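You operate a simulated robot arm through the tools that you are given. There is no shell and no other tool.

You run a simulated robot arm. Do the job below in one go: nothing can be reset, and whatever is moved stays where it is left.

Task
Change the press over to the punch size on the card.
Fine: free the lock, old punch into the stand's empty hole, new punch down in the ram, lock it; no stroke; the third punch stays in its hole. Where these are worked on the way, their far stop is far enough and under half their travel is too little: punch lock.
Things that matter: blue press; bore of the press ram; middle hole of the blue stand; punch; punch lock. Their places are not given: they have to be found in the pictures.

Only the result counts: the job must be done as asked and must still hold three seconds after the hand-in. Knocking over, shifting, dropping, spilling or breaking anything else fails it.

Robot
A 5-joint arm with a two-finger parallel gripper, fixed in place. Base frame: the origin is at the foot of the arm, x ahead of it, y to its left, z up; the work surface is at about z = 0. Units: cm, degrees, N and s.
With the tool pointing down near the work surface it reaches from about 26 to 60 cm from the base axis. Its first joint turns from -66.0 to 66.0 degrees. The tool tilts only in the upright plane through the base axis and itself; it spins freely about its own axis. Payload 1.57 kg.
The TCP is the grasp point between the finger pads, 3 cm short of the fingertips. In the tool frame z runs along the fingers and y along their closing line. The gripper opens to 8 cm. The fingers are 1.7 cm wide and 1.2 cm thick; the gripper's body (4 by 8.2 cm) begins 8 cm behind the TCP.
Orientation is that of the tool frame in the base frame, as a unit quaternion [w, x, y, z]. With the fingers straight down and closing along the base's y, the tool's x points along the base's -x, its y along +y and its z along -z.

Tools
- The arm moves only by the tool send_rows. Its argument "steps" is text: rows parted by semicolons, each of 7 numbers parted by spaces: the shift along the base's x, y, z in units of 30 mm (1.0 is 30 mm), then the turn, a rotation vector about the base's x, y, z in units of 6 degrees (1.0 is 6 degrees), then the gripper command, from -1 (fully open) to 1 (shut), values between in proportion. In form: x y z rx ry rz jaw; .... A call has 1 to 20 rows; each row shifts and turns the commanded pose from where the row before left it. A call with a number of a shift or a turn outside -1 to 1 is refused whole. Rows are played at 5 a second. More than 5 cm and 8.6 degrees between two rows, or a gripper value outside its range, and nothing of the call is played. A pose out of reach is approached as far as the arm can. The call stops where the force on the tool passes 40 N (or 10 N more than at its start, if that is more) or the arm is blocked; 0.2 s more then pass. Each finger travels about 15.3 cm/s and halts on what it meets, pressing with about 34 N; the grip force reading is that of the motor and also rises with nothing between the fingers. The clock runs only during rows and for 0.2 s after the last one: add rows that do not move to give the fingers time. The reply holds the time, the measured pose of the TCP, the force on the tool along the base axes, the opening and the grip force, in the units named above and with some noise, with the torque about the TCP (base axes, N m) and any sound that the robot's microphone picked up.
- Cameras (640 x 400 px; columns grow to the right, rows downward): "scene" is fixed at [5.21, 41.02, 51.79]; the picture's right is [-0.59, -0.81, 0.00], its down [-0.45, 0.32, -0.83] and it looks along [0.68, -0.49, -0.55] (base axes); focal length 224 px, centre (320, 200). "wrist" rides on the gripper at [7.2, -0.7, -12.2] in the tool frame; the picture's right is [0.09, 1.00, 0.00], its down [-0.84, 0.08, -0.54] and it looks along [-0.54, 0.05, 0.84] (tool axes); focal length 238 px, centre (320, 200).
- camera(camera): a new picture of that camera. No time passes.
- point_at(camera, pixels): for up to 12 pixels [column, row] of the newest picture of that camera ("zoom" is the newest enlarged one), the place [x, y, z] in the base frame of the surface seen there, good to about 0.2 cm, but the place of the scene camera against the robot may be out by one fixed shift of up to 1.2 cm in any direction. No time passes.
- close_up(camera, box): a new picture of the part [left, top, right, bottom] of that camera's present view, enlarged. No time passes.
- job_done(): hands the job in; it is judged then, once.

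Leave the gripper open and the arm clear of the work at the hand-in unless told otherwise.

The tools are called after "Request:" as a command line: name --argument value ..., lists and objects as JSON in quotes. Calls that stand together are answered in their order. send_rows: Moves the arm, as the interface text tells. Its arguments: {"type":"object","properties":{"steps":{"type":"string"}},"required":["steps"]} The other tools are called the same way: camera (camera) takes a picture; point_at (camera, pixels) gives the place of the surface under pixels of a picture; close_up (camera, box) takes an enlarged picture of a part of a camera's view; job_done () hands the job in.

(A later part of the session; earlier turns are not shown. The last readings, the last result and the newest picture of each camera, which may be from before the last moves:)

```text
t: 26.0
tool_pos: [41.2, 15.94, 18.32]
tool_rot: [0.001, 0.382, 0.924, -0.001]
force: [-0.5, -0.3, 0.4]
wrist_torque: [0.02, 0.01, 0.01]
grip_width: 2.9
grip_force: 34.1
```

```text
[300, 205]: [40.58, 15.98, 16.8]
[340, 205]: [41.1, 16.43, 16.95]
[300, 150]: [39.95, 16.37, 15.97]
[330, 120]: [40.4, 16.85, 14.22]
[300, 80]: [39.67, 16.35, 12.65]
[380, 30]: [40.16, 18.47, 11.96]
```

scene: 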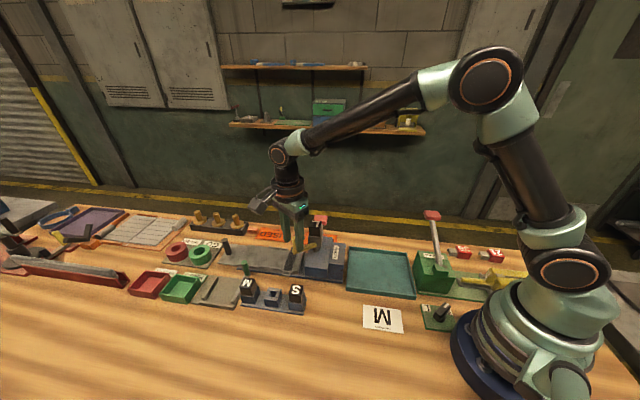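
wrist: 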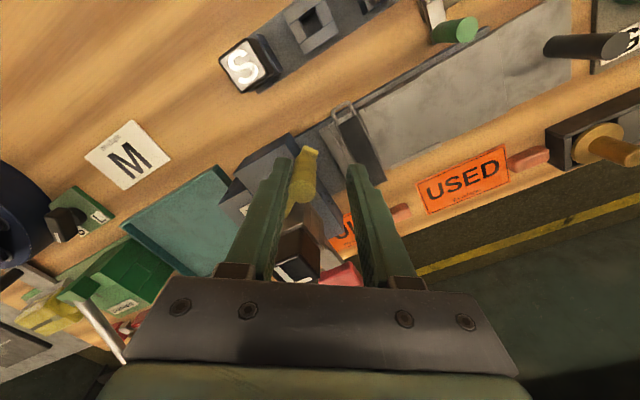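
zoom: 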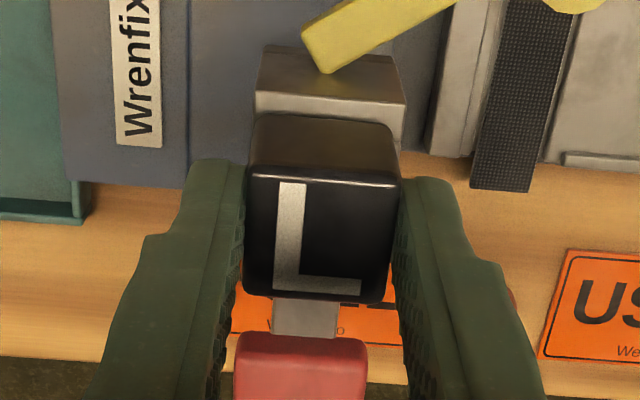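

L's top is now at 16.9 while the lever stays at 11.96, so the punch is coming out and the ram stays up. I'll keep lifting slowly until the shank clears.

Request:
send_rows --steps "0 0 0.1 0 0 0 1;0 0 0.1 0 0 0 1;0 0 0.1 0 0 0 1;0 0 0.1 0 0 0 1;0 0 0.1 0 0 0 1;0 0 0.1 0 0 0 1;0 0 0.1 0 0 0 1;0 0 0.1 0 0 0 1;0 0 0.15 0 0 0 1;0 0 0.15 0 0 0 1;0 0 0.2 0 0 0 1;0 0 0.2 0 0 0 1;0 0 0.3 0 0 0 1;0 0 0.3 0 0 0 1;0 0 0 0 0 0 1"

Request:
camera --camera "wrist"

Request:
camera --camera "scene"

Request:
close_up --camera "scene" --box '[260, 160, 380, 290]'

```text
t: 29.2
tool_pos: [41.25, 15.86, 24.58]
tool_rot: [0.0, 0.384, 0.923, 0.0]
force: [-0.2, 0.2, -1.0]
wrist_torque: [0.01, -0.04, 0.0]
grip_width: 2.9
grip_force: 33.5
```

```text
taken
```

wrist: 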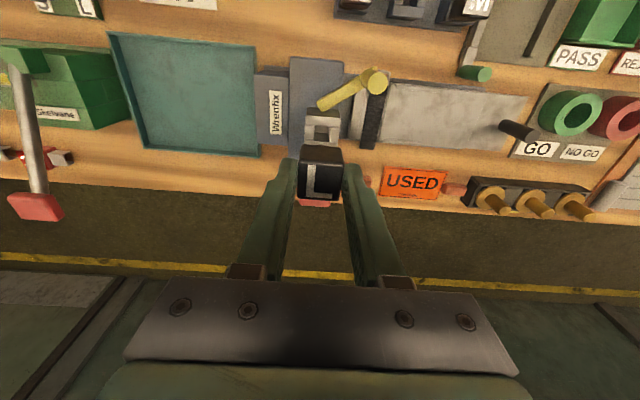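

```text
taken
```

scene: 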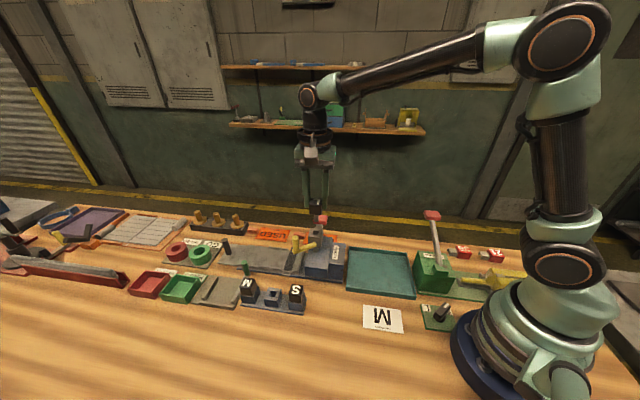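

```text
3.08 times, centred on (320, 225) of scene
```

zoom: 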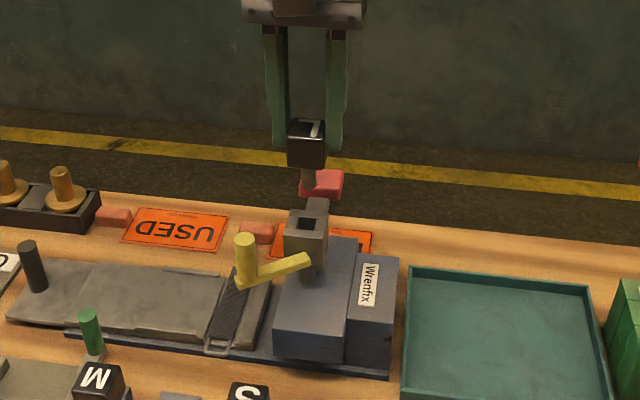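

L is out and its short square shank hangs below the head. I'll measure the punch in the grip and the open bore from here.

Request:
close_up --camera "wrist" --box '[270, 90, 390, 210]'

Request:
point_at --camera "zoom" --pixels '[[182, 215], [365, 232], [357, 355], [177, 345], [270, 280], [210, 90], [370, 90], [300, 110], [285, 100], [320, 105], [190, 160], [350, 160]]'

Request:
close_up --camera "scene" --box '[290, 190, 345, 245]'

```text
3.33 times, centred on (330, 150) of wrist
```

zoom: 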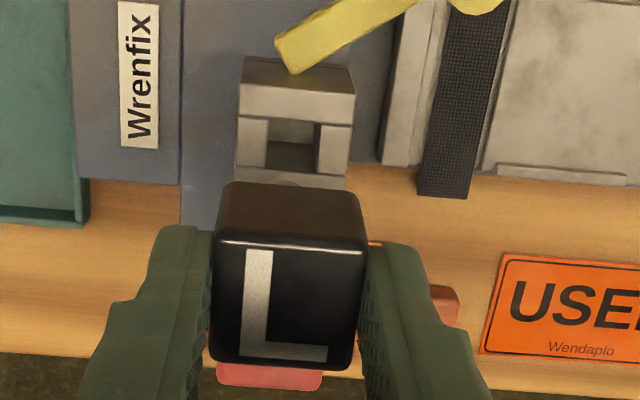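

```text
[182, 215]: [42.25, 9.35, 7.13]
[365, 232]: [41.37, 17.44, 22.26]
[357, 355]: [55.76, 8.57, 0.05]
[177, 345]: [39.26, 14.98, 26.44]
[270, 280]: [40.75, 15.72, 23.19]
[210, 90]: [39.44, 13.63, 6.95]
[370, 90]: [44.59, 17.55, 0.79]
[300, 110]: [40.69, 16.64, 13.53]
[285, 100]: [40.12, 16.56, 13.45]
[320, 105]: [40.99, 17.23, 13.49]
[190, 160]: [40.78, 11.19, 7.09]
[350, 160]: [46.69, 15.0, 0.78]
```

```text
7.27 times, centred on (318, 218) of scene
```

zoom: 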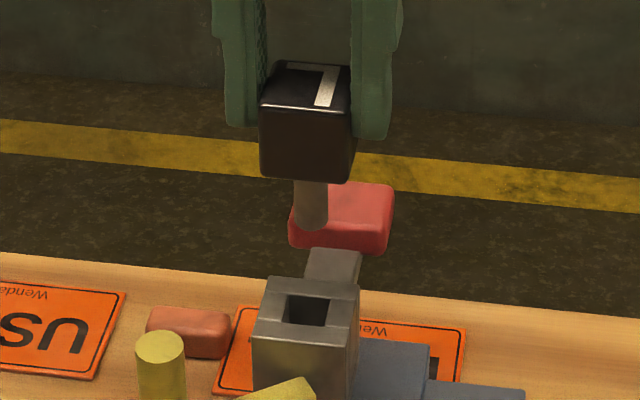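

The shank looks like a round-nosed pin about 1.1 cm thick and 1.8 cm long, and the bore is square. I'll measure L's top face corners to get its offset from the TCP.

Request:
close_up --camera "wrist" --box '[270, 90, 390, 210]'

Request:
point_at --camera "zoom" --pixels '[[222, 247], [362, 255], [348, 362], [214, 352], [286, 305], [222, 300], [355, 310], [290, 245], [280, 360], [286, 195], [286, 215]]'

Request:
close_up --camera "scene" --box '[290, 190, 345, 245]'

Request:
point_at --camera "zoom" --pixels '[[300, 90], [305, 170], [312, 190], [312, 218], [312, 227], [300, 205], [324, 205], [340, 105], [265, 100]]'

```text
3.33 times, centred on (330, 150) of wrist
```

zoom: 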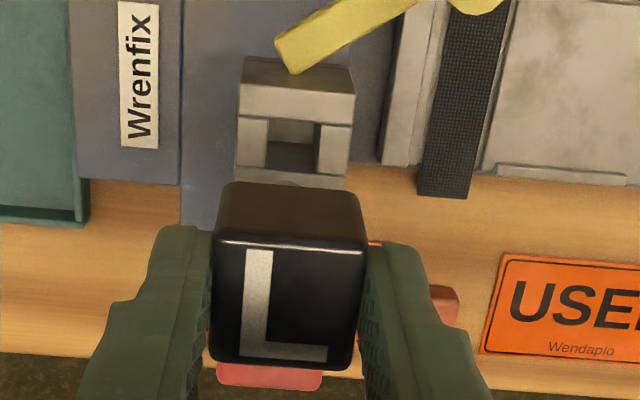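

```text
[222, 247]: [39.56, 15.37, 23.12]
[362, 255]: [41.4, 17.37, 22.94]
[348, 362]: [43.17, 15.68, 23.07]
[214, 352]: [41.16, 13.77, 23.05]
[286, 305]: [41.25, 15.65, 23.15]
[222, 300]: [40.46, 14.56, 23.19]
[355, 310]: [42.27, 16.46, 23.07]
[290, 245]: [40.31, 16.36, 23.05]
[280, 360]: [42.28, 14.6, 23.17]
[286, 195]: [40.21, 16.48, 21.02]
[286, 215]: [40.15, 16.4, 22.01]
```

```text
7.27 times, centred on (318, 218) of scene
```

zoom: 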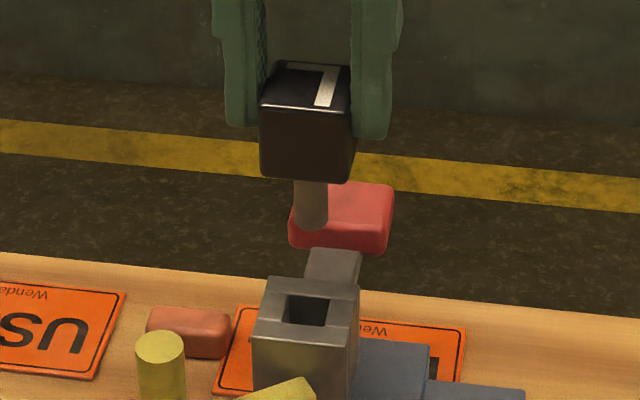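

```text
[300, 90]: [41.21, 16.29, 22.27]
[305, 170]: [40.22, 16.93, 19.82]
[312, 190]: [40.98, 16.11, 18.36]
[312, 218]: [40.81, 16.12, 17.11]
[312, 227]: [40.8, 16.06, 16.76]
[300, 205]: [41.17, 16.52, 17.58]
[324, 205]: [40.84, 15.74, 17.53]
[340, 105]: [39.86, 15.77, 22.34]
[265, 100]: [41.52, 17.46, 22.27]
```

In the wrist view L's centre is (41.32, 15.55) with the TCP at (41.25, 15.86), so it sits at (+0.07, -0.30) from the TCP. Its top is 1.46 cm below the TCP and its shank tip about 7 cm below. I'll rise 2 cm and carry it over the stand's middle hole near (38.3, 30.7), high above everything.

Request:
send_rows --steps "0 0 0.4 0 0 0 1;0 0 0.3 0 0 0 1;-0.1 0.5 0 0 0 0 1;-0.164 0.824 0 0 0 0 1;-0.164 0.824 0 0 0 0 1;-0.164 0.824 0 0 0 0 1;-0.164 0.824 0 0 0 0 1;-0.164 0.7 0 0 0 0 1;-0.08 0.44 0 0 0 0 1;0 0 0 0 0 0 1;0 0 0 0 0 0 1"

Request:
camera --camera "wrist"

Request:
close_up --camera "wrist" --box '[230, 60, 430, 220]'

```text
t: 31.6
tool_pos: [38.29, 30.93, 26.68]
tool_rot: [0.0, 0.383, 0.924, 0.0]
force: [0.0, 0.2, 0.1]
wrist_torque: [-0.01, 0.02, -0.01]
grip_width: 2.88
grip_force: 33.6
```

```text
taken
```

wrist: 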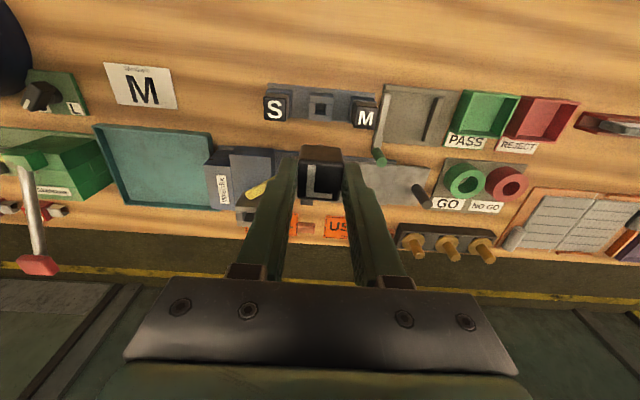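

```text
2.50 times, centred on (330, 140) of wrist
```

zoom: 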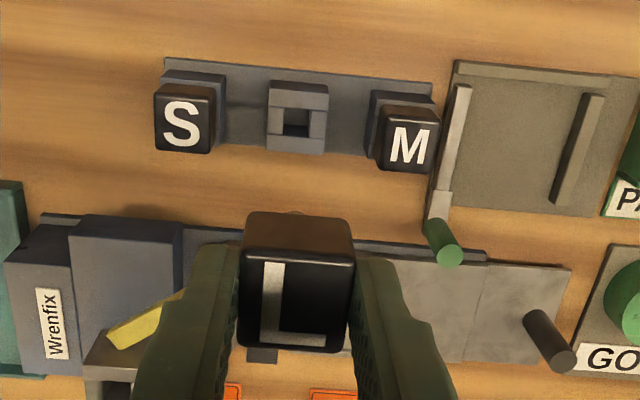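

The hole is in view at about (318,109). I'll zoom in for precise corners of the middle block, its hole, and the M and S heads.

Request:
close_up --camera "wrist" --box '[255, 70, 395, 150]'

```text
4.57 times, centred on (325, 110) of wrist
```

zoom: 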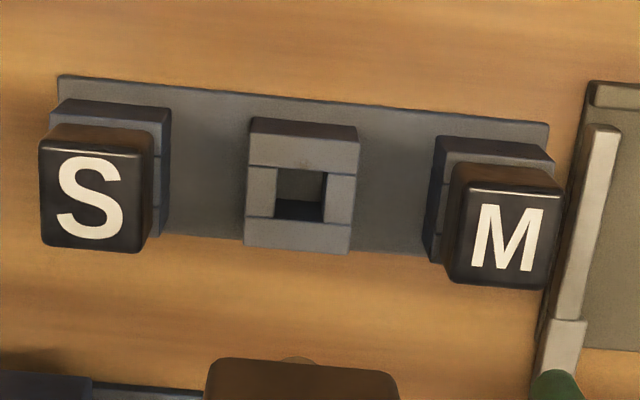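

Request:
point_at --camera "zoom" --pixels '[[255, 140], [355, 147], [346, 249], [248, 240], [300, 152], [262, 192], [340, 195], [297, 234], [275, 190], [329, 195]]'

Request:
point_at --camera "zoom" --pixels '[[45, 150], [143, 157], [143, 243], [48, 238], [462, 187], [556, 197], [545, 280], [455, 272], [505, 232], [95, 195]]'

```text
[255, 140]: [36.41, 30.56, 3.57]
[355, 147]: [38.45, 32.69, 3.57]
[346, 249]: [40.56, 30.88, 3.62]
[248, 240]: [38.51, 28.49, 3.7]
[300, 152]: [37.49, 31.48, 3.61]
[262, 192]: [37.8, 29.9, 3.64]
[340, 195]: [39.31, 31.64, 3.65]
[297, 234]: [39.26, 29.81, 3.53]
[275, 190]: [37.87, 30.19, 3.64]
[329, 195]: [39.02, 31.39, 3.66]
```

```text
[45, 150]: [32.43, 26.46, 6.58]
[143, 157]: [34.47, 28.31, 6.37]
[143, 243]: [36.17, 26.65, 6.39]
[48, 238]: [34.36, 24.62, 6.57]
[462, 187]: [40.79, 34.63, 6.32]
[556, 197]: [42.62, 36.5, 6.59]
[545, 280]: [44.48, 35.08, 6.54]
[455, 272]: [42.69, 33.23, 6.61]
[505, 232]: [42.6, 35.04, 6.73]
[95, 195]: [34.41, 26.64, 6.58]
```

The hole's centre is (38.48, 30.69), block top z 3.6. S is at (34.36, 26.51) and M at (42.65, 34.86), so the row runs at 45.2°, which agrees with the tool. I'll measure L's head at this pose.

Request:
close_up --camera "wrist" --box '[270, 130, 370, 210]'

Request:
point_at --camera "zoom" --pixels '[[185, 205], [375, 215], [365, 360], [180, 345], [275, 280], [185, 270], [370, 285], [280, 208], [275, 355]]'

```text
5.00 times, centred on (320, 170) of wrist
```

zoom: 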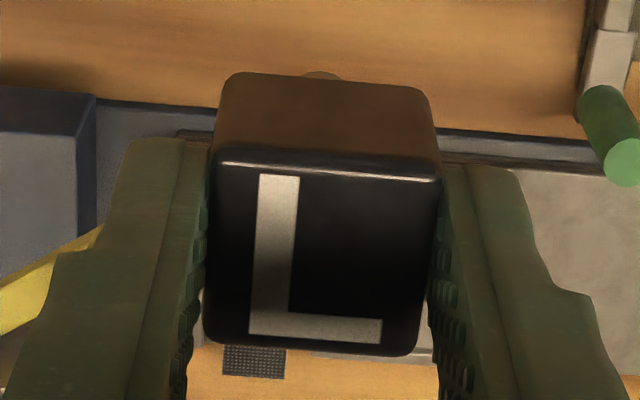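

```text
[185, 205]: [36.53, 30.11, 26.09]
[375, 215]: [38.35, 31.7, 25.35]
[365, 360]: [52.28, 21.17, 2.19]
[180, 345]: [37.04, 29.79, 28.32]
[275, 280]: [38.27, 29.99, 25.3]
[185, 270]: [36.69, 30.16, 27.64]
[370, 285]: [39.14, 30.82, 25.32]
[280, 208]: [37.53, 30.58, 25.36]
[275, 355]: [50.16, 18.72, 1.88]
```

Request:
point_at --camera "zoom" --pixels '[[225, 165], [430, 185], [410, 345], [212, 330], [320, 255], [320, 76], [312, 77], [335, 77], [220, 250], [420, 265], [325, 172], [310, 340]]'

```text
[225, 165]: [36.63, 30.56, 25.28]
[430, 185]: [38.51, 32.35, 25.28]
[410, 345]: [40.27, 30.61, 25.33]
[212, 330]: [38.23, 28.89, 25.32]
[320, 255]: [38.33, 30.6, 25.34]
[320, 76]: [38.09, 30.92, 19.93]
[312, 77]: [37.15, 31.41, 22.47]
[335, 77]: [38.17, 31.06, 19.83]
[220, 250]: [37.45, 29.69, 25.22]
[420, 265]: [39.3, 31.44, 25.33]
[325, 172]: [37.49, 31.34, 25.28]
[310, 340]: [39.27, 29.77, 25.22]
```

L's centre is (38.39, 30.58), 0.09 and 0.11 cm short of the hole's. I'll shift by that and lower 14.4 cm, leaving the shank tip about 1.5 cm above the block, then check.

Request:
send_rows --steps "0.03 0.037 0 0 0 0 1;0 0 -0.8 0 0 0 1;0 0 -0.8 0 0 0 1;0 0 -0.8 0 0 0 1;0 0 -0.8 0 0 0 1;0 0 -0.8 0 0 0 1;0 0 -0.5 0 0 0 1;0 0 -0.3 0 0 0 1;0 0 0 0 0 0 1;0 0 0 0 0 0 1"

Request:
close_up --camera "wrist" --box '[240, 80, 400, 200]'

Request:
close_up --camera "scene" --box '[230, 250, 320, 330]'

```text
t: 33.8
tool_pos: [38.2, 30.9, 12.31]
tool_rot: [-0.001, 0.383, 0.924, 0.0]
force: [-0.4, 0.9, -1.3]
wrist_torque: [0.03, 0.01, 0.01]
grip_width: 2.9
grip_force: 33.7
```

```text
3.33 times, centred on (320, 140) of wrist
```

zoom: 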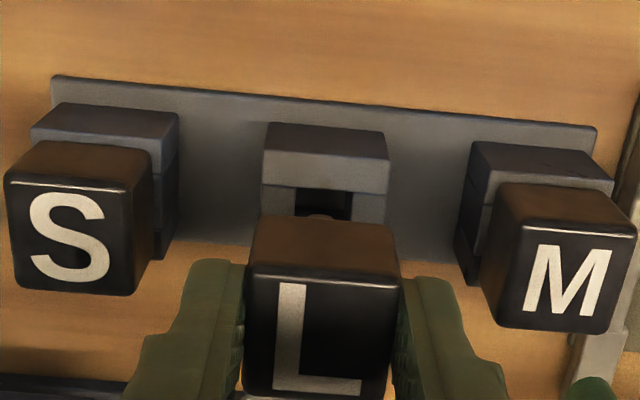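

```text
5.00 times, centred on (275, 290) of scene
```

zoom: 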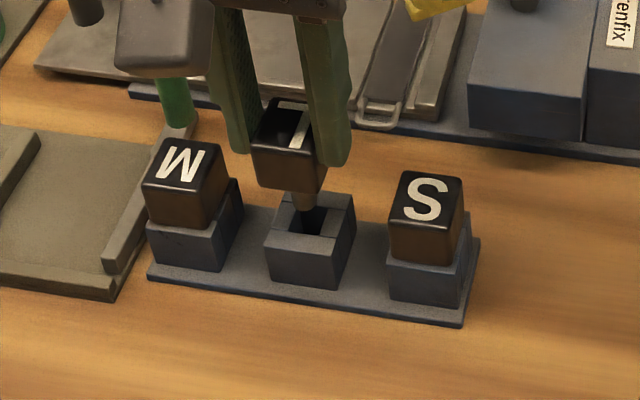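

The shank sits just above the hole. I'll measure again for fine alignment before inserting.

Request:
close_up --camera "wrist" --box '[280, 90, 380, 210]'

Request:
point_at --camera "zoom" --pixels '[[170, 215], [345, 230], [330, 362], [155, 348], [250, 290], [262, 130], [180, 80], [318, 90], [200, 145], [310, 155], [262, 143]]'

```text
3.33 times, centred on (330, 150) of wrist
```

zoom: 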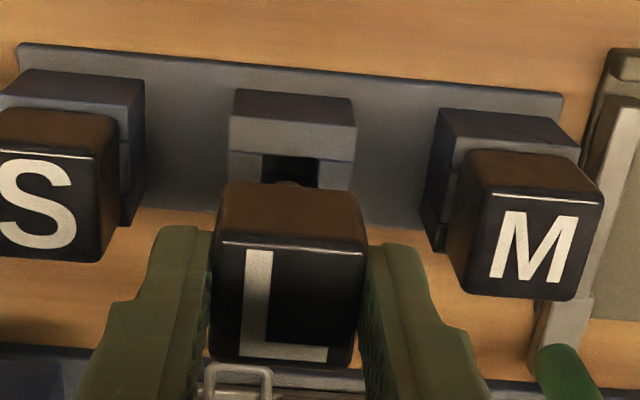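

```text
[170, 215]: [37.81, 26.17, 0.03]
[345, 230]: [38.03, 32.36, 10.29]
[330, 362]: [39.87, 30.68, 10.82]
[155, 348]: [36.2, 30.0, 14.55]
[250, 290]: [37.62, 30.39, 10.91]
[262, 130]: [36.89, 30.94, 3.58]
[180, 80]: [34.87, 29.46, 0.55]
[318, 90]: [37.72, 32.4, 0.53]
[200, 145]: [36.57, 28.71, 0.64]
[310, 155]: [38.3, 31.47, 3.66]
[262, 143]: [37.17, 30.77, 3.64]
```

Request:
point_at --camera "zoom" --pixels '[[223, 247], [363, 258], [350, 362], [213, 352], [286, 305], [234, 120], [353, 130], [265, 155], [318, 160], [241, 150], [340, 160], [286, 183]]'

```text
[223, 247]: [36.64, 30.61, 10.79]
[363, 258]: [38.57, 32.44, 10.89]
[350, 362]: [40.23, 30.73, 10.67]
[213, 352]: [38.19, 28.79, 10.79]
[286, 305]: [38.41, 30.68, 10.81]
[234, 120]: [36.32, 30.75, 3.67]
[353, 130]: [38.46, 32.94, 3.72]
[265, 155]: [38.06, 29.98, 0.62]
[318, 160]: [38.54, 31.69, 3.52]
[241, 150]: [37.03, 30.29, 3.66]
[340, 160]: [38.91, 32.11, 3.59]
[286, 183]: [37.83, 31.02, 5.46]
```

L's centre is (38.41, 30.64), about 0.07 cm off in x and y. I'll correct that and lower into the hole in small steps.

Request:
send_rows --steps "0.022 0.018 0 0 0 0 1;0 0 -0.25 0 0 0 1;0 0 -0.25 0 0 0 1;0 0 -0.1 0 0 0 1;0 0 -0.1 0 0 0 1;0 0 -0.1 0 0 0 1;0 0 -0.1 0 0 0 1"

Request:
close_up --camera "scene" --box '[230, 250, 320, 330]'

Request:
close_up --camera "wrist" --box '[280, 90, 380, 210]'

```text
t: 35.4
tool_pos: [38.29, 31.0, 9.66]
tool_rot: [0.0, 0.384, 0.923, 0.0]
force: [0.7, 1.3, -0.9]
wrist_torque: [0.0, -0.01, 0.01]
grip_width: 2.9
grip_force: 33.6
```

```text
5.00 times, centred on (275, 290) of scene
```

zoom: 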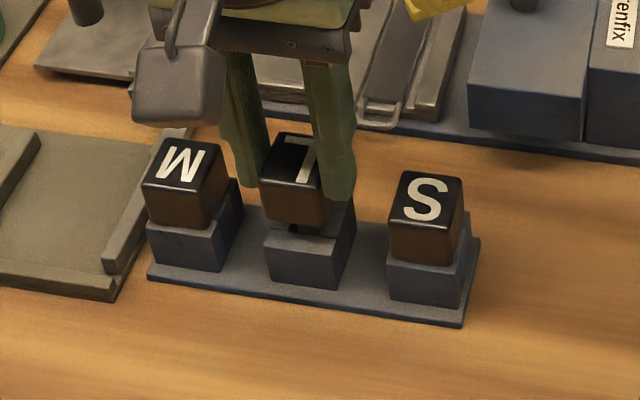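

```text
3.33 times, centred on (330, 150) of wrist
```

zoom: 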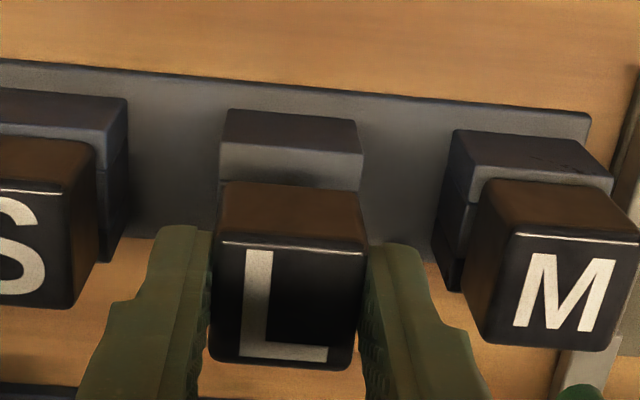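

It's entering with no side force. I'll continue down to the seat, about 1.6 cm more.

Request:
send_rows --steps "0 0 -0.1 0 0 0 1;0 0 -0.1 0 0 0 1;0 0 -0.1 0 0 0 1;0 0 -0.1 0 0 0 1;0 0 -0.05 0 0 0 1;0 0 -0.05 0 0 0 1"

Request:
close_up --camera "scene" --box '[230, 250, 320, 330]'

```text
t: 36.8
tool_pos: [38.38, 30.99, 8.07]
tool_rot: [0.0, 0.384, 0.923, 0.001]
force: [-0.1, -0.2, 1.1]
wrist_torque: [-0.03, 0.03, 0.0]
grip_width: 2.9
grip_force: 33.3
```

```text
5.00 times, centred on (275, 290) of scene
```

zoom: 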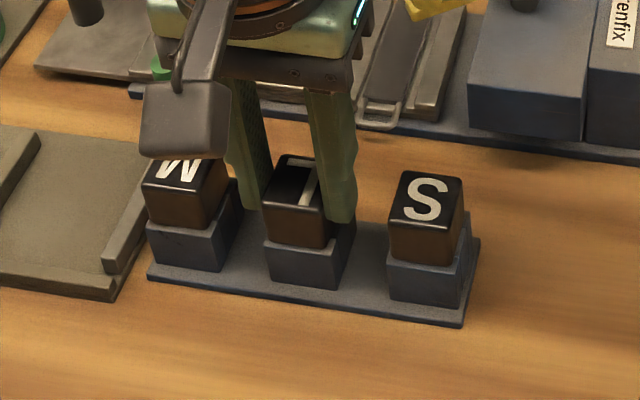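

L looks seated level with M and S. I'll feel for contact with one tiny downward step.

Request:
send_rows --steps "0 0 -0.03 0 0 0 1"

Request:
close_up --camera "wrist" --box '[280, 90, 380, 210]'

Request:
point_at --camera "zoom" --pixels '[[286, 305], [223, 247], [363, 258], [350, 362], [213, 352], [560, 330], [250, 150]]'

```text
t: 37.2
tool_pos: [38.45, 31.11, 8.07]
tool_rot: [0.001, 0.383, 0.924, 0.001]
force: [-1.7, 2.8, 5.6]
wrist_torque: [0.04, 0.18, -0.05]
grip_width: 2.9
grip_force: 33.8
```

```text
3.33 times, centred on (330, 150) of wrist
```

zoom: 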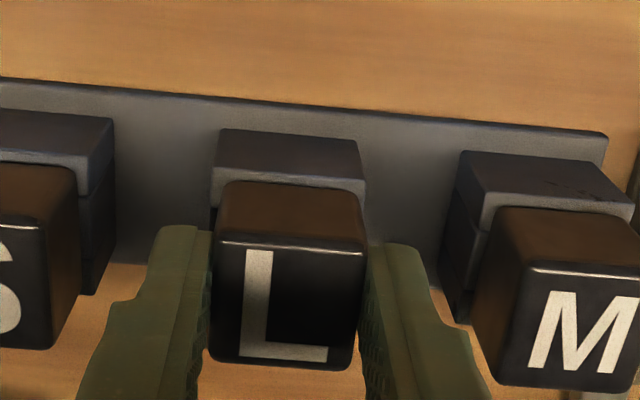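

```text
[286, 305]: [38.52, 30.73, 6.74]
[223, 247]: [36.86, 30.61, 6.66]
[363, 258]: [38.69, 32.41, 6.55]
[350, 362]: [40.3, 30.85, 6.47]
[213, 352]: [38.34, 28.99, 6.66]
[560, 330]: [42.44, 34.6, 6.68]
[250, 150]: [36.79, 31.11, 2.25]
```

L is seated: its top is at 6.7, same as M, with 5.6 N contact. I'll open to 4 cm, keeping the fingers clear of M and S, and lift straight up.

Request:
send_rows --steps "0 0 0.02 0 0 0 1;0 0 0 0 0 0 0.15;0 0 0 0 0 0 0;0 0 0.2 0 0 0 0;0 0 0.4 0 0 0 0;0 0 0.7 0 0 0 0;0 0 0.9 0 0 0 0;0 0 0 0 0 0 0"

Request:
camera --camera "wrist"

Request:
close_up --camera "wrist" --box '[260, 50, 440, 190]'

Request:
close_up --camera "scene" --box '[220, 210, 350, 330]'

```text
t: 39.0
tool_pos: [38.41, 30.81, 14.63]
tool_rot: [0.0, 0.383, 0.924, 0.0]
force: [0.1, -0.1, -0.2]
wrist_torque: [0.01, -0.03, -0.02]
grip_width: 4.0
grip_force: 0.1
```

```text
taken
```

wrist: 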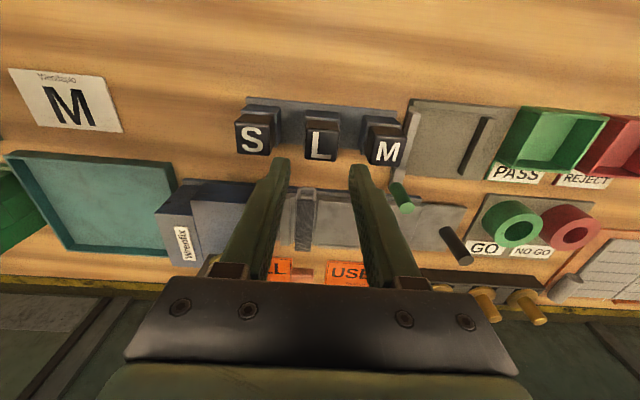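

```text
2.86 times, centred on (350, 120) of wrist
```

zoom: 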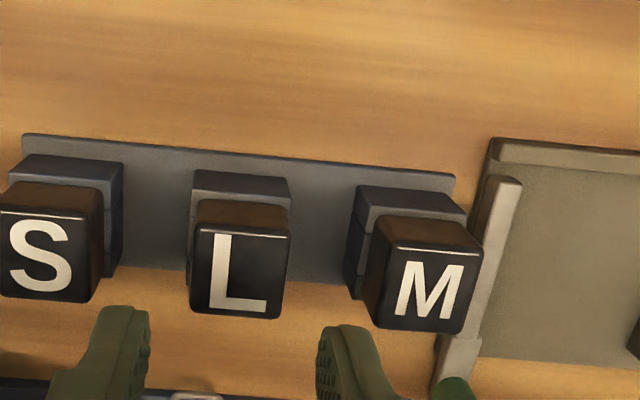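

```text
3.33 times, centred on (285, 270) of scene
```

zoom: 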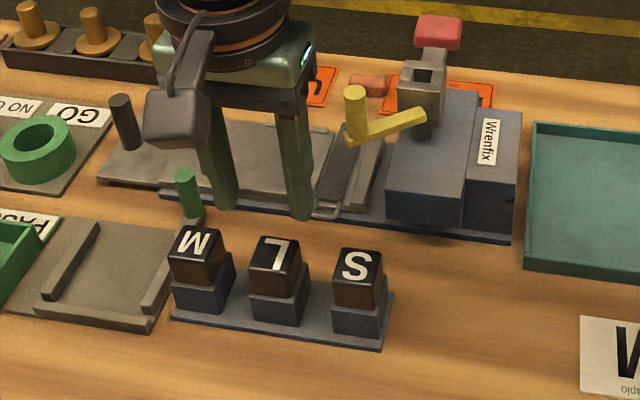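

L is standing properly in the middle hole. For M I need the clearance on its right side, so I'll measure the grey rail and the green peg there.

Request:
close_up --camera "wrist" --box '[340, 80, 480, 220]'

Request:
point_at --camera "zoom" --pixels '[[340, 100], [300, 200], [270, 290], [285, 310], [300, 340], [320, 365], [240, 380], [230, 140], [265, 240], [300, 250], [310, 130], [400, 180]]'

```text
2.86 times, centred on (410, 150) of wrist
```

zoom: 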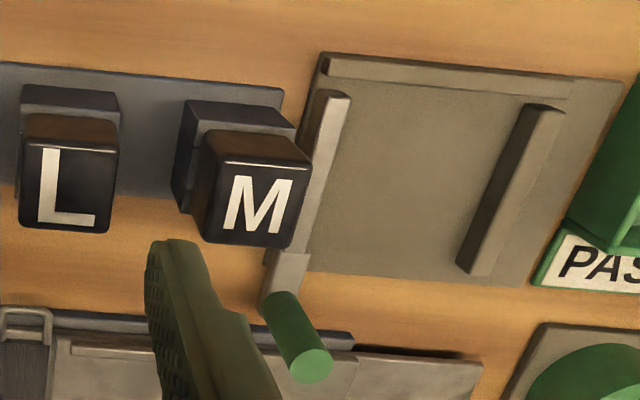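

```text
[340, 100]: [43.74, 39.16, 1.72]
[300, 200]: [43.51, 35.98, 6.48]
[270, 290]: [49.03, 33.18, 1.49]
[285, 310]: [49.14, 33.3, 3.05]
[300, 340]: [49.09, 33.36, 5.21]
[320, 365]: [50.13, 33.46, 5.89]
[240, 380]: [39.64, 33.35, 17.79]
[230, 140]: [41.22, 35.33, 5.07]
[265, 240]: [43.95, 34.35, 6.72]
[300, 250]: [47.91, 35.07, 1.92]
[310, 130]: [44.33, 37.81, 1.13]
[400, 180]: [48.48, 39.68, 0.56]
```

The rail is only 1.8 cm high and the green peg is at (49.3, 33.3), so both are clear. I'll move over M by (4.27, 4.03) cm at this height.

Request:
send_rows --steps "0.4744 0.4478 0 0 0 0 0;0.4744 0.4478 0 0 0 0 0;0.4744 0.4478 0 0 0 0 0;0 0 0 0 0 0 0;0 0 0 0 0 0 0"

Request:
close_up --camera "wrist" --box '[250, 70, 390, 210]'

Request:
point_at --camera "zoom" --pixels '[[300, 200], [320, 200], [340, 200]]'

```text
t: 40.2
tool_pos: [42.36, 34.8, 14.63]
tool_rot: [0.0, 0.384, 0.923, 0.0]
force: [-0.2, 0.7, 0.0]
wrist_torque: [0.02, -0.01, 0.0]
grip_width: 3.99
grip_force: 0.0
```

```text
2.86 times, centred on (320, 140) of wrist
```

zoom: 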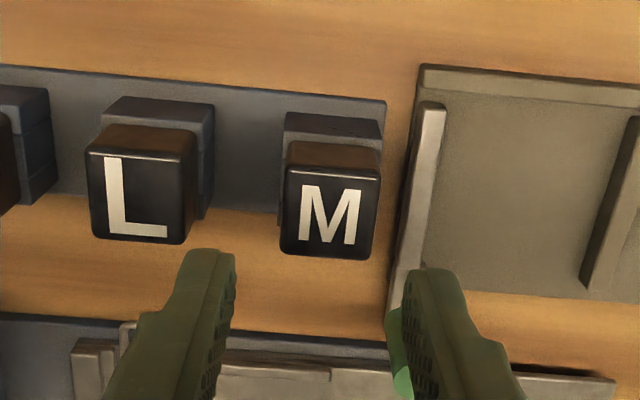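

```text
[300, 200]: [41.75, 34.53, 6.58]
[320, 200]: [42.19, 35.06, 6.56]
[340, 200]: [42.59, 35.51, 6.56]
```

Request:
point_at --camera "zoom" --pixels '[[290, 175], [378, 184], [368, 253], [284, 244], [328, 215]]'

```text
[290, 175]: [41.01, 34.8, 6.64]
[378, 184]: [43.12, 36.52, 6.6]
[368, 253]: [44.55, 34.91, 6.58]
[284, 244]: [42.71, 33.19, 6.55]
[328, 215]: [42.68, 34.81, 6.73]
```

M's centre is about (42.75, 34.86), nearly under the jaws. I'll shift 0.1 cm and lower around it to TCP z 7.2, tips 4.2.

Request:
send_rows --steps "0.04 0 -0.5 0 0 0 0;0 0 -0.5 0 0 0 0;0 0 -0.5 0 0 0 0;0 0 -0.4 0 0 0 0;0 0 -0.3 0 0 0 0;0 0 -0.28 0 0 0 0;0 0 0 0 0 0 0"

Request:
close_up --camera "wrist" --box '[250, 90, 390, 230]'

Request:
close_up --camera "scene" --box '[220, 240, 320, 330]'

```text
t: 41.8
tool_pos: [42.82, 34.89, 7.14]
tool_rot: [0.0, 0.383, 0.924, 0.0]
force: [-0.7, -0.2, 0.0]
wrist_torque: [0.04, -0.04, 0.0]
grip_width: 3.99
grip_force: 0.0
```

```text
2.86 times, centred on (320, 160) of wrist
```

zoom: 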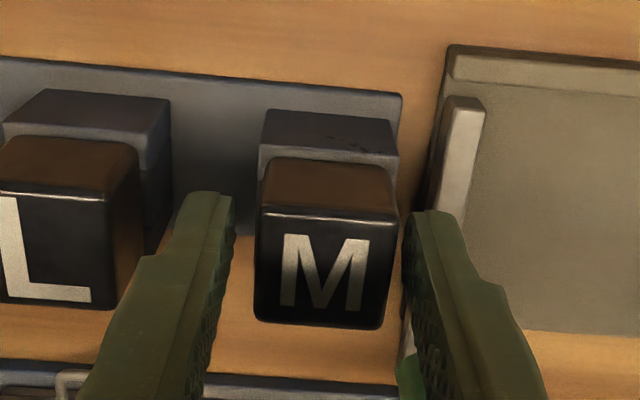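

```text
4.44 times, centred on (270, 285) of scene
```

zoom: 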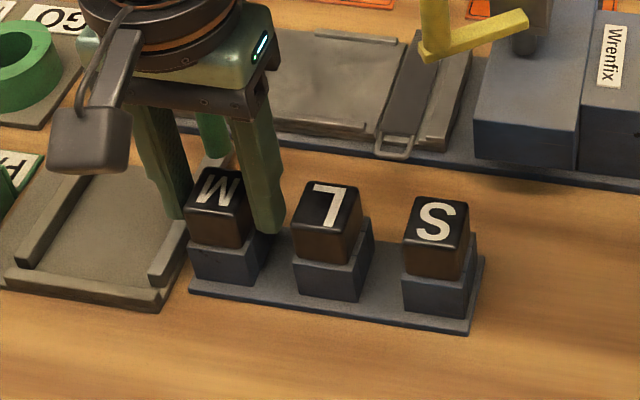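

M sits about 0.18 cm to the right of centre between the fingers. I'll shift right by that and close.

Request:
send_rows --steps "0.037 0.037 0 0 0 0 0;0 0 0 0 0 0 0.25;0 0 0 0 0 0 0.3;0 0 0 0 0 0 1;0 0 0 0 0 0 1;0 0 0 0 0 0 1"

Request:
close_up --camera "wrist" --box '[250, 90, 390, 230]'

```text
t: 43.2
tool_pos: [42.87, 35.05, 7.08]
tool_rot: [0.0, 0.383, 0.924, 0.0]
force: [1.3, 0.8, 1.9]
wrist_torque: [0.01, -0.02, -0.02]
grip_width: 2.9
grip_force: 33.8
```

```text
2.86 times, centred on (320, 160) of wrist
```

zoom: 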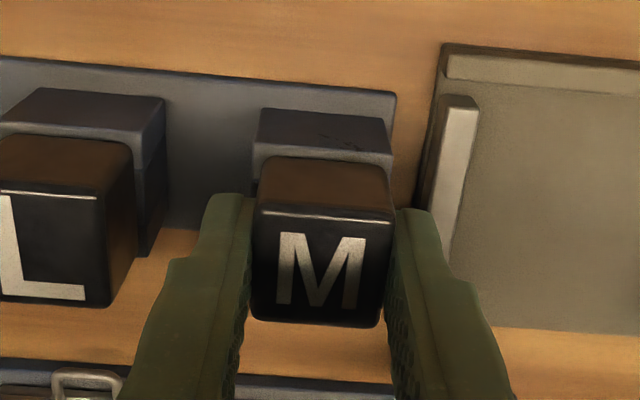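

M is gripped at 2.9 cm with little side load. I'll lift slowly and check that M comes up and the stand stays down.

Request:
send_rows --steps "0 0 0.06 0 0 0 1;0 0 0.06 0 0 0 1;0 0 0.06 0 0 0 1;0 0 0.06 0 0 0 1;0 0 0.1 0 0 0 1"

Request:
close_up --camera "wrist" --box '[250, 90, 390, 230]'

Request:
close_up --camera "scene" --box '[220, 240, 320, 330]'

```text
t: 44.4
tool_pos: [42.74, 35.08, 8.15]
tool_rot: [0.0, 0.384, 0.923, 0.0]
force: [-0.6, 0.2, -0.9]
wrist_torque: [-0.02, -0.01, -0.07]
grip_width: 2.91
grip_force: 34.3
```

```text
2.86 times, centred on (320, 160) of wrist
```

zoom: 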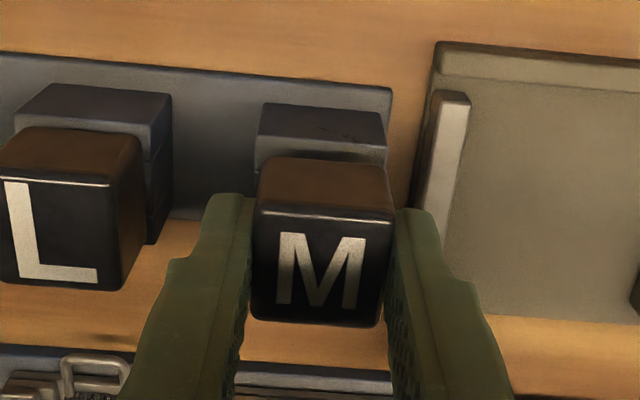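

```text
4.44 times, centred on (270, 285) of scene
```

zoom: 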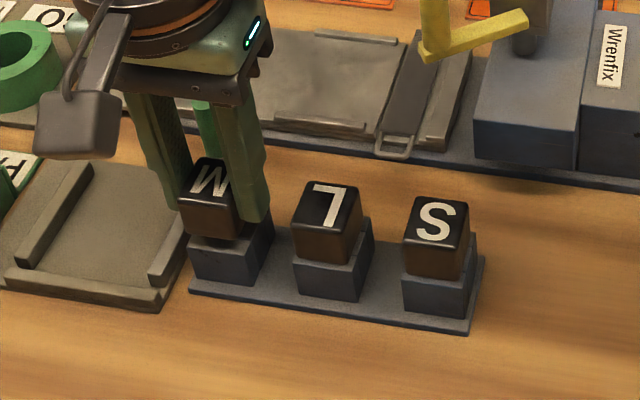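

M is coming out cleanly and the stand is undisturbed. I'll lift it to about z 26.

Request:
send_rows --steps "0 0 0.2 0 0 0 1;0 0 0.3 0 0 0 1;0 0 0.4 0 0 0 1;0 0 0.6 0 0 0 1;0 0 0.8 0 0 0 1;0 0 0.8 0 0 0 1;0 0 0.8 0 0 0 1;0 0 0.8 0 0 0 1;0 0 0.8 0 0 0 1;0 0 0.5 0 0 0 1;0 0 0 0 0 0 1"

Request:
close_up --camera "wrist" --box '[270, 130, 370, 210]'

Request:
camera --camera "scene"

```text
t: 46.8
tool_pos: [42.82, 35.1, 26.28]
tool_rot: [0.0, 0.384, 0.923, 0.0]
force: [-0.1, 0.3, -1.2]
wrist_torque: [0.02, 0.0, -0.03]
grip_width: 2.9
grip_force: 33.5
```

```text
5.00 times, centred on (320, 170) of wrist
```

zoom: 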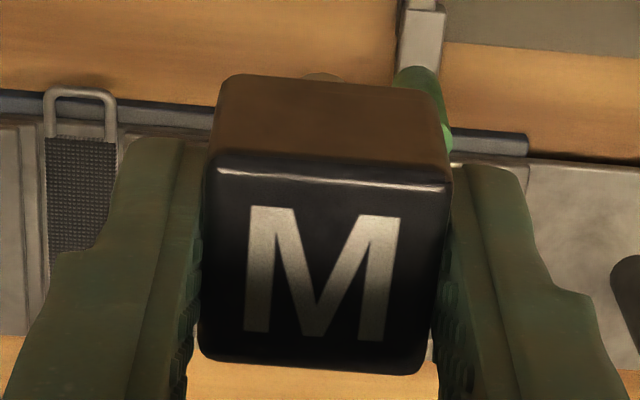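

```text
taken
```

scene: 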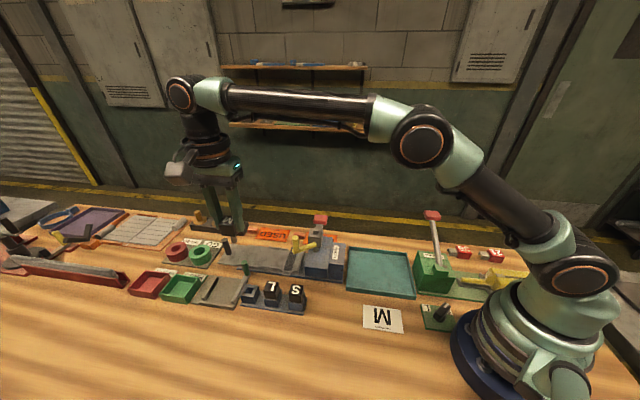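

I'll measure M's centre relative to the TCP, then carry it over the press.

Request:
point_at --camera "zoom" --pixels '[[220, 172], [443, 194], [420, 362], [204, 345], [325, 270], [212, 260], [432, 280], [330, 180], [312, 358], [322, 76]]'

Request:
send_rows --steps "0 0 0.3 0 0 0 1;-0.05 -0.7 0 0 0 0 1;-0.05 -0.9 0 0 0 0 1;-0.06 -0.9 0 0 0 0 1;-0.06 -0.9 0 0 0 0 1;-0.06 -0.9 0 0 0 0 1;-0.06 -0.9 0 0 0 0 1;-0.06 -0.7 0 0 0 0 1;-0.06 -0.4 0 0 0 0 1;0 0 0 0 0 0 1;0 0 0 0 0 0 1"

Request:
camera --camera "wrist"

Request:
close_up --camera "wrist" --box '[260, 90, 380, 210]'

```text
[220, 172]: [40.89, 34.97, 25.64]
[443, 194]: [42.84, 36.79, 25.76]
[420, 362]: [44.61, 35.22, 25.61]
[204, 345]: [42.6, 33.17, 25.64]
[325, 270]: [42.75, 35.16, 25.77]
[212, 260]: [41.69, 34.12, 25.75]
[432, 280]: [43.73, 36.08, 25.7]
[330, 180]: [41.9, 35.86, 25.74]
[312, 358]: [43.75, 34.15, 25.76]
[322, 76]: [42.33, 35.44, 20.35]
```

```text
t: 49.2
tool_pos: [41.5, 16.23, 27.01]
tool_rot: [0.0, 0.383, 0.924, 0.0]
force: [0.1, 0.8, -0.4]
wrist_torque: [0.0, -0.01, 0.04]
grip_width: 2.88
grip_force: 34.0
```

```text
taken
```

wrist: 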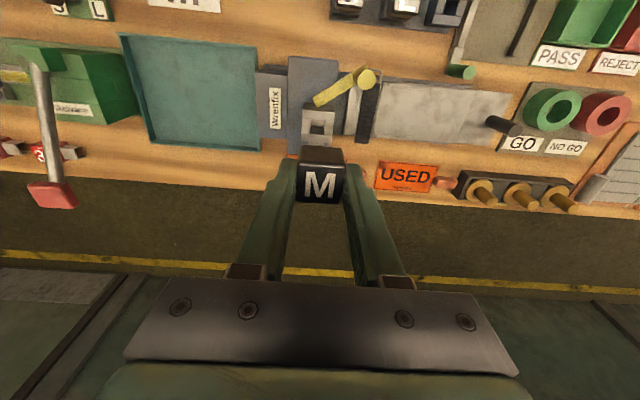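

```text
3.33 times, centred on (320, 150) of wrist
```

zoom: 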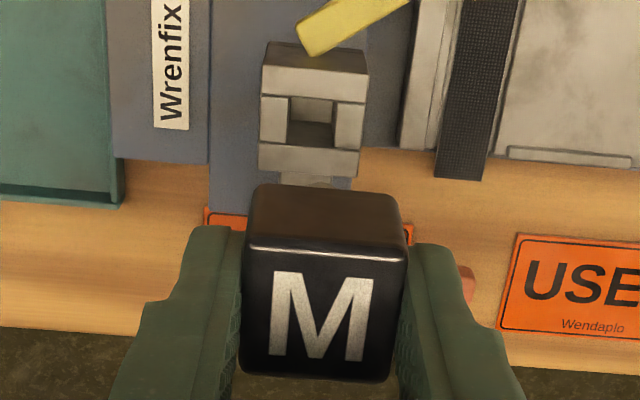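

The open bore is visible above M in the view. I'll measure the ram's top corners, the hole edges, and M here.

Request:
point_at --camera "zoom" --pixels '[[265, 72], [365, 78], [355, 173], [262, 165], [312, 82], [273, 118], [350, 122], [308, 158], [300, 105], [310, 130], [285, 118], [337, 122]]'

Request:
point_at --camera "zoom" --pixels '[[255, 255], [402, 266], [386, 374], [244, 362], [322, 318], [250, 308], [393, 320], [328, 258], [316, 370], [316, 186], [330, 30]]'

```text
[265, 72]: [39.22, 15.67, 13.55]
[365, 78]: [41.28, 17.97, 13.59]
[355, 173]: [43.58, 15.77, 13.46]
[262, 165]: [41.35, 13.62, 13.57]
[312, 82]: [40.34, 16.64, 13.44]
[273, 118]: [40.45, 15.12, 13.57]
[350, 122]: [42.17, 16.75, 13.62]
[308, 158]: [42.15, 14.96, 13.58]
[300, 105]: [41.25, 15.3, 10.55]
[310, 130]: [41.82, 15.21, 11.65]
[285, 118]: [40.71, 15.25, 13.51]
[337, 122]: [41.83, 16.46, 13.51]
```

```text
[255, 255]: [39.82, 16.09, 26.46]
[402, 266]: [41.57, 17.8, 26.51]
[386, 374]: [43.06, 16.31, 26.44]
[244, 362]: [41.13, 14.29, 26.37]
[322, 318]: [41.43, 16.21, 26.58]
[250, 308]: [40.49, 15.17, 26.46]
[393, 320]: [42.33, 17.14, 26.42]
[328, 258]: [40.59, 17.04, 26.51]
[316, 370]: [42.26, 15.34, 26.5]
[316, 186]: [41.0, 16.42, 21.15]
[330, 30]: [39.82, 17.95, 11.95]
```

The bore's centre is (41.32, 15.82) with the ram top at 13.55, so the ram is still fully up. M's centre is (41.41, 16.15). I'll shift by (-0.09, -0.33) and lower 6 cm, leaving the tip about 1.5 cm above the bore.

Request:
send_rows --steps "-0.03 -0.11 0 0 0 0 1;0 0 -0.5 0 0 0 1;0 0 -0.5 0 0 0 1;0 0 -0.5 0 0 0 1;0 0 -0.3 0 0 0 1;0 0 -0.2 0 0 0 1;0 0 0 0 0 0 1;0 0 0 0 0 0 1"

Request:
close_up --camera "wrist" --box '[260, 90, 380, 210]'

Request:
close_up --camera "scene" --box '[280, 190, 360, 270]'

```text
t: 51.0
tool_pos: [41.43, 15.83, 20.95]
tool_rot: [0.001, 0.384, 0.924, 0.001]
force: [0.0, 0.2, -1.0]
wrist_torque: [0.01, -0.04, 0.01]
grip_width: 2.91
grip_force: 34.5
```

```text
3.33 times, centred on (320, 150) of wrist
```

zoom: 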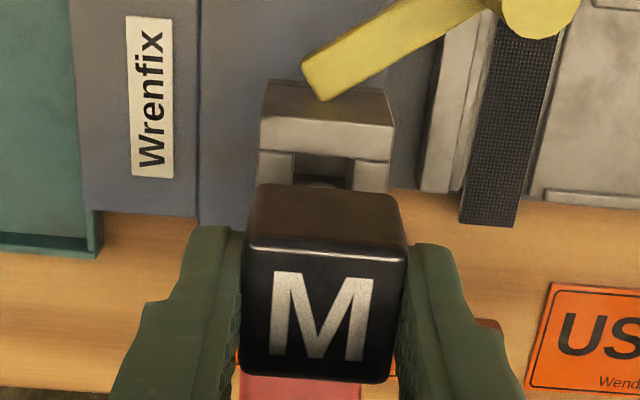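

```text
5.00 times, centred on (320, 230) of scene
```

zoom: 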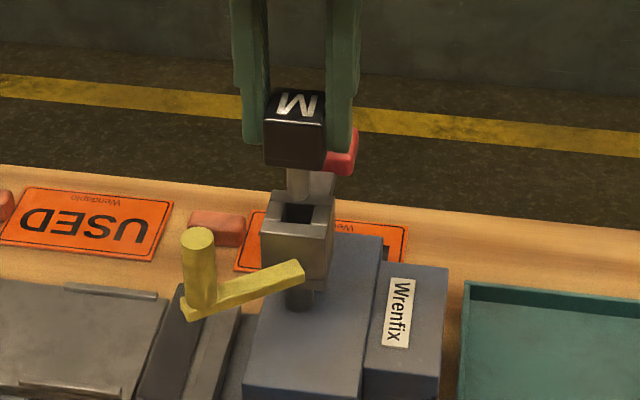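

Request:
close_up --camera "wrist" --box '[260, 90, 380, 210]'

Request:
point_at --camera "zoom" --pixels '[[255, 255], [402, 266], [386, 374], [244, 362], [322, 318], [263, 122], [391, 131], [322, 186], [325, 140], [275, 160], [370, 165]]'

```text
3.33 times, centred on (320, 150) of wrist
```

zoom: 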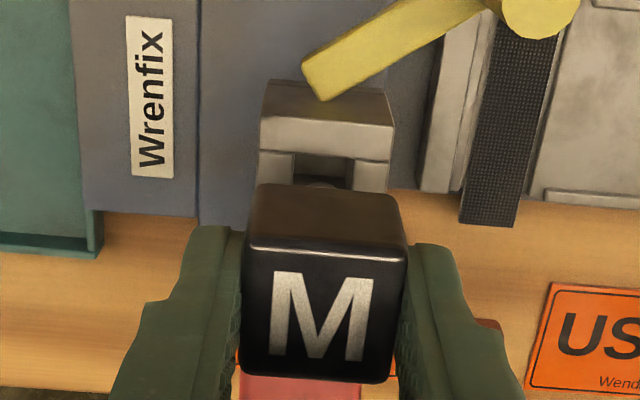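

```text
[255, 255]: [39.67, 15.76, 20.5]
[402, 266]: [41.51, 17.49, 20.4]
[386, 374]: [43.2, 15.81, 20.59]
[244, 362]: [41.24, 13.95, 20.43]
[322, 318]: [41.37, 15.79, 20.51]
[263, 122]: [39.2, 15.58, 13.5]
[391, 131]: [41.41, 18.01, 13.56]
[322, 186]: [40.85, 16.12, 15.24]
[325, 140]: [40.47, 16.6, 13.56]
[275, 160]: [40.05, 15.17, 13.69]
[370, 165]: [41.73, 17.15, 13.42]
```

M's centre (41.39, 15.77) agrees with the bore's (41.33, 15.80) to within 0.06 cm. I'll lower 2 cm so the tip just enters and check the force and that the ram hasn't moved.

Request:
send_rows --steps "-0.01 0.005 -0.2 0 0 0 1;0 0 -0.2 0 0 0 1;0 0 -0.1 0 0 0 1;0 0 -0.1 0 0 0 1;0 0 -0.07 0 0 0 1"

Request:
close_up --camera "wrist" --box '[260, 90, 380, 210]'

Request:
point_at --camera "zoom" --pixels '[[360, 60], [330, 318], [330, 140], [300, 110], [380, 40]]'

Request:
close_up --camera "scene" --box '[280, 190, 360, 270]'

```text
t: 52.2
tool_pos: [41.31, 15.87, 18.99]
tool_rot: [0.0, 0.383, 0.924, 0.001]
force: [-0.1, -0.2, -0.9]
wrist_torque: [0.0, -0.01, 0.02]
grip_width: 2.89
grip_force: 34.2
```

```text
3.33 times, centred on (320, 150) of wrist
```

zoom: 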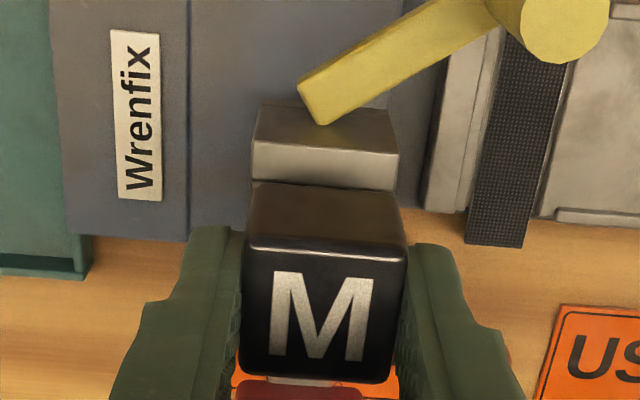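

```text
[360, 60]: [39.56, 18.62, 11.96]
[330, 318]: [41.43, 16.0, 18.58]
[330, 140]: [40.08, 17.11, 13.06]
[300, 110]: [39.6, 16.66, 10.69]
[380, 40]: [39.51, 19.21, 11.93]
```

```text
5.00 times, centred on (320, 230) of scene
```

zoom: 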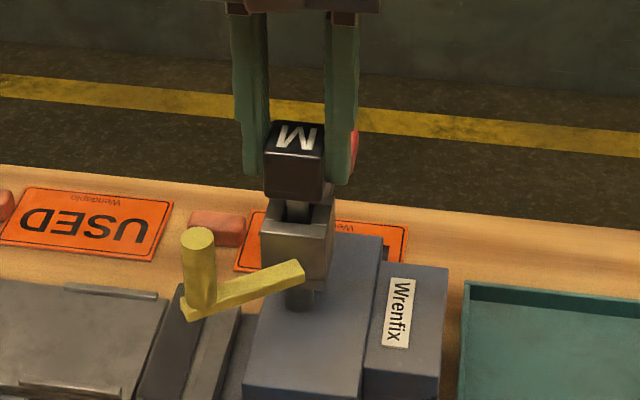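

The tip has entered with no force and the lever is still at 11.96, so the ram hasn't moved. I'll go down 1.5 cm more.

Request:
send_rows --steps "0 0 -0.1 0 0 0 1;0 0 -0.1 0 0 0 1;0 0 -0.1 0 0 0 1;0 0 -0.1 0 0 0 1;0 0 -0.1 0 0 0 1"

Request:
close_up --camera "wrist" --box '[260, 90, 380, 210]'

Request:
point_at --camera "zoom" --pixels '[[360, 70], [330, 318], [330, 160], [300, 140], [380, 50]]'

Request:
close_up --camera "scene" --box '[280, 190, 360, 270]'

```text
t: 53.4
tool_pos: [41.21, 15.88, 17.65]
tool_rot: [0.0, 0.384, 0.923, 0.001]
force: [0.5, 0.2, -0.9]
wrist_torque: [-0.01, 0.01, 0.0]
grip_width: 2.92
grip_force: 34.2
```

```text
3.33 times, centred on (320, 150) of wrist
```

zoom: 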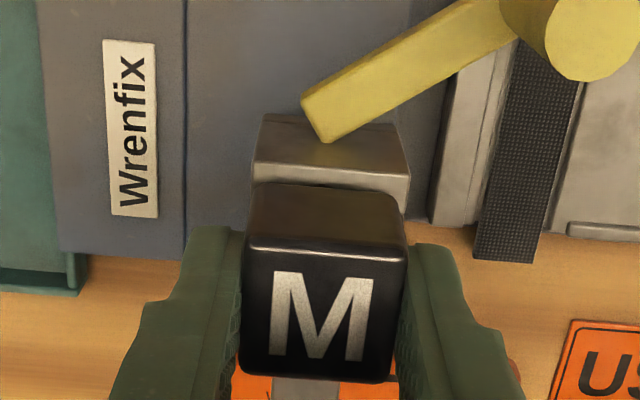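

```text
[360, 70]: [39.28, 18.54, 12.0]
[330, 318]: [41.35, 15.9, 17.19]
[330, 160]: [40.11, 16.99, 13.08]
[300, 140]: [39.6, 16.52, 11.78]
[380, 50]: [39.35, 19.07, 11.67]
```

```text
5.00 times, centred on (320, 230) of scene
```

zoom: 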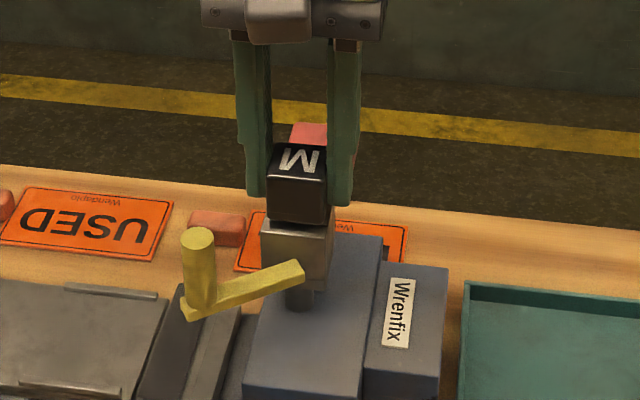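

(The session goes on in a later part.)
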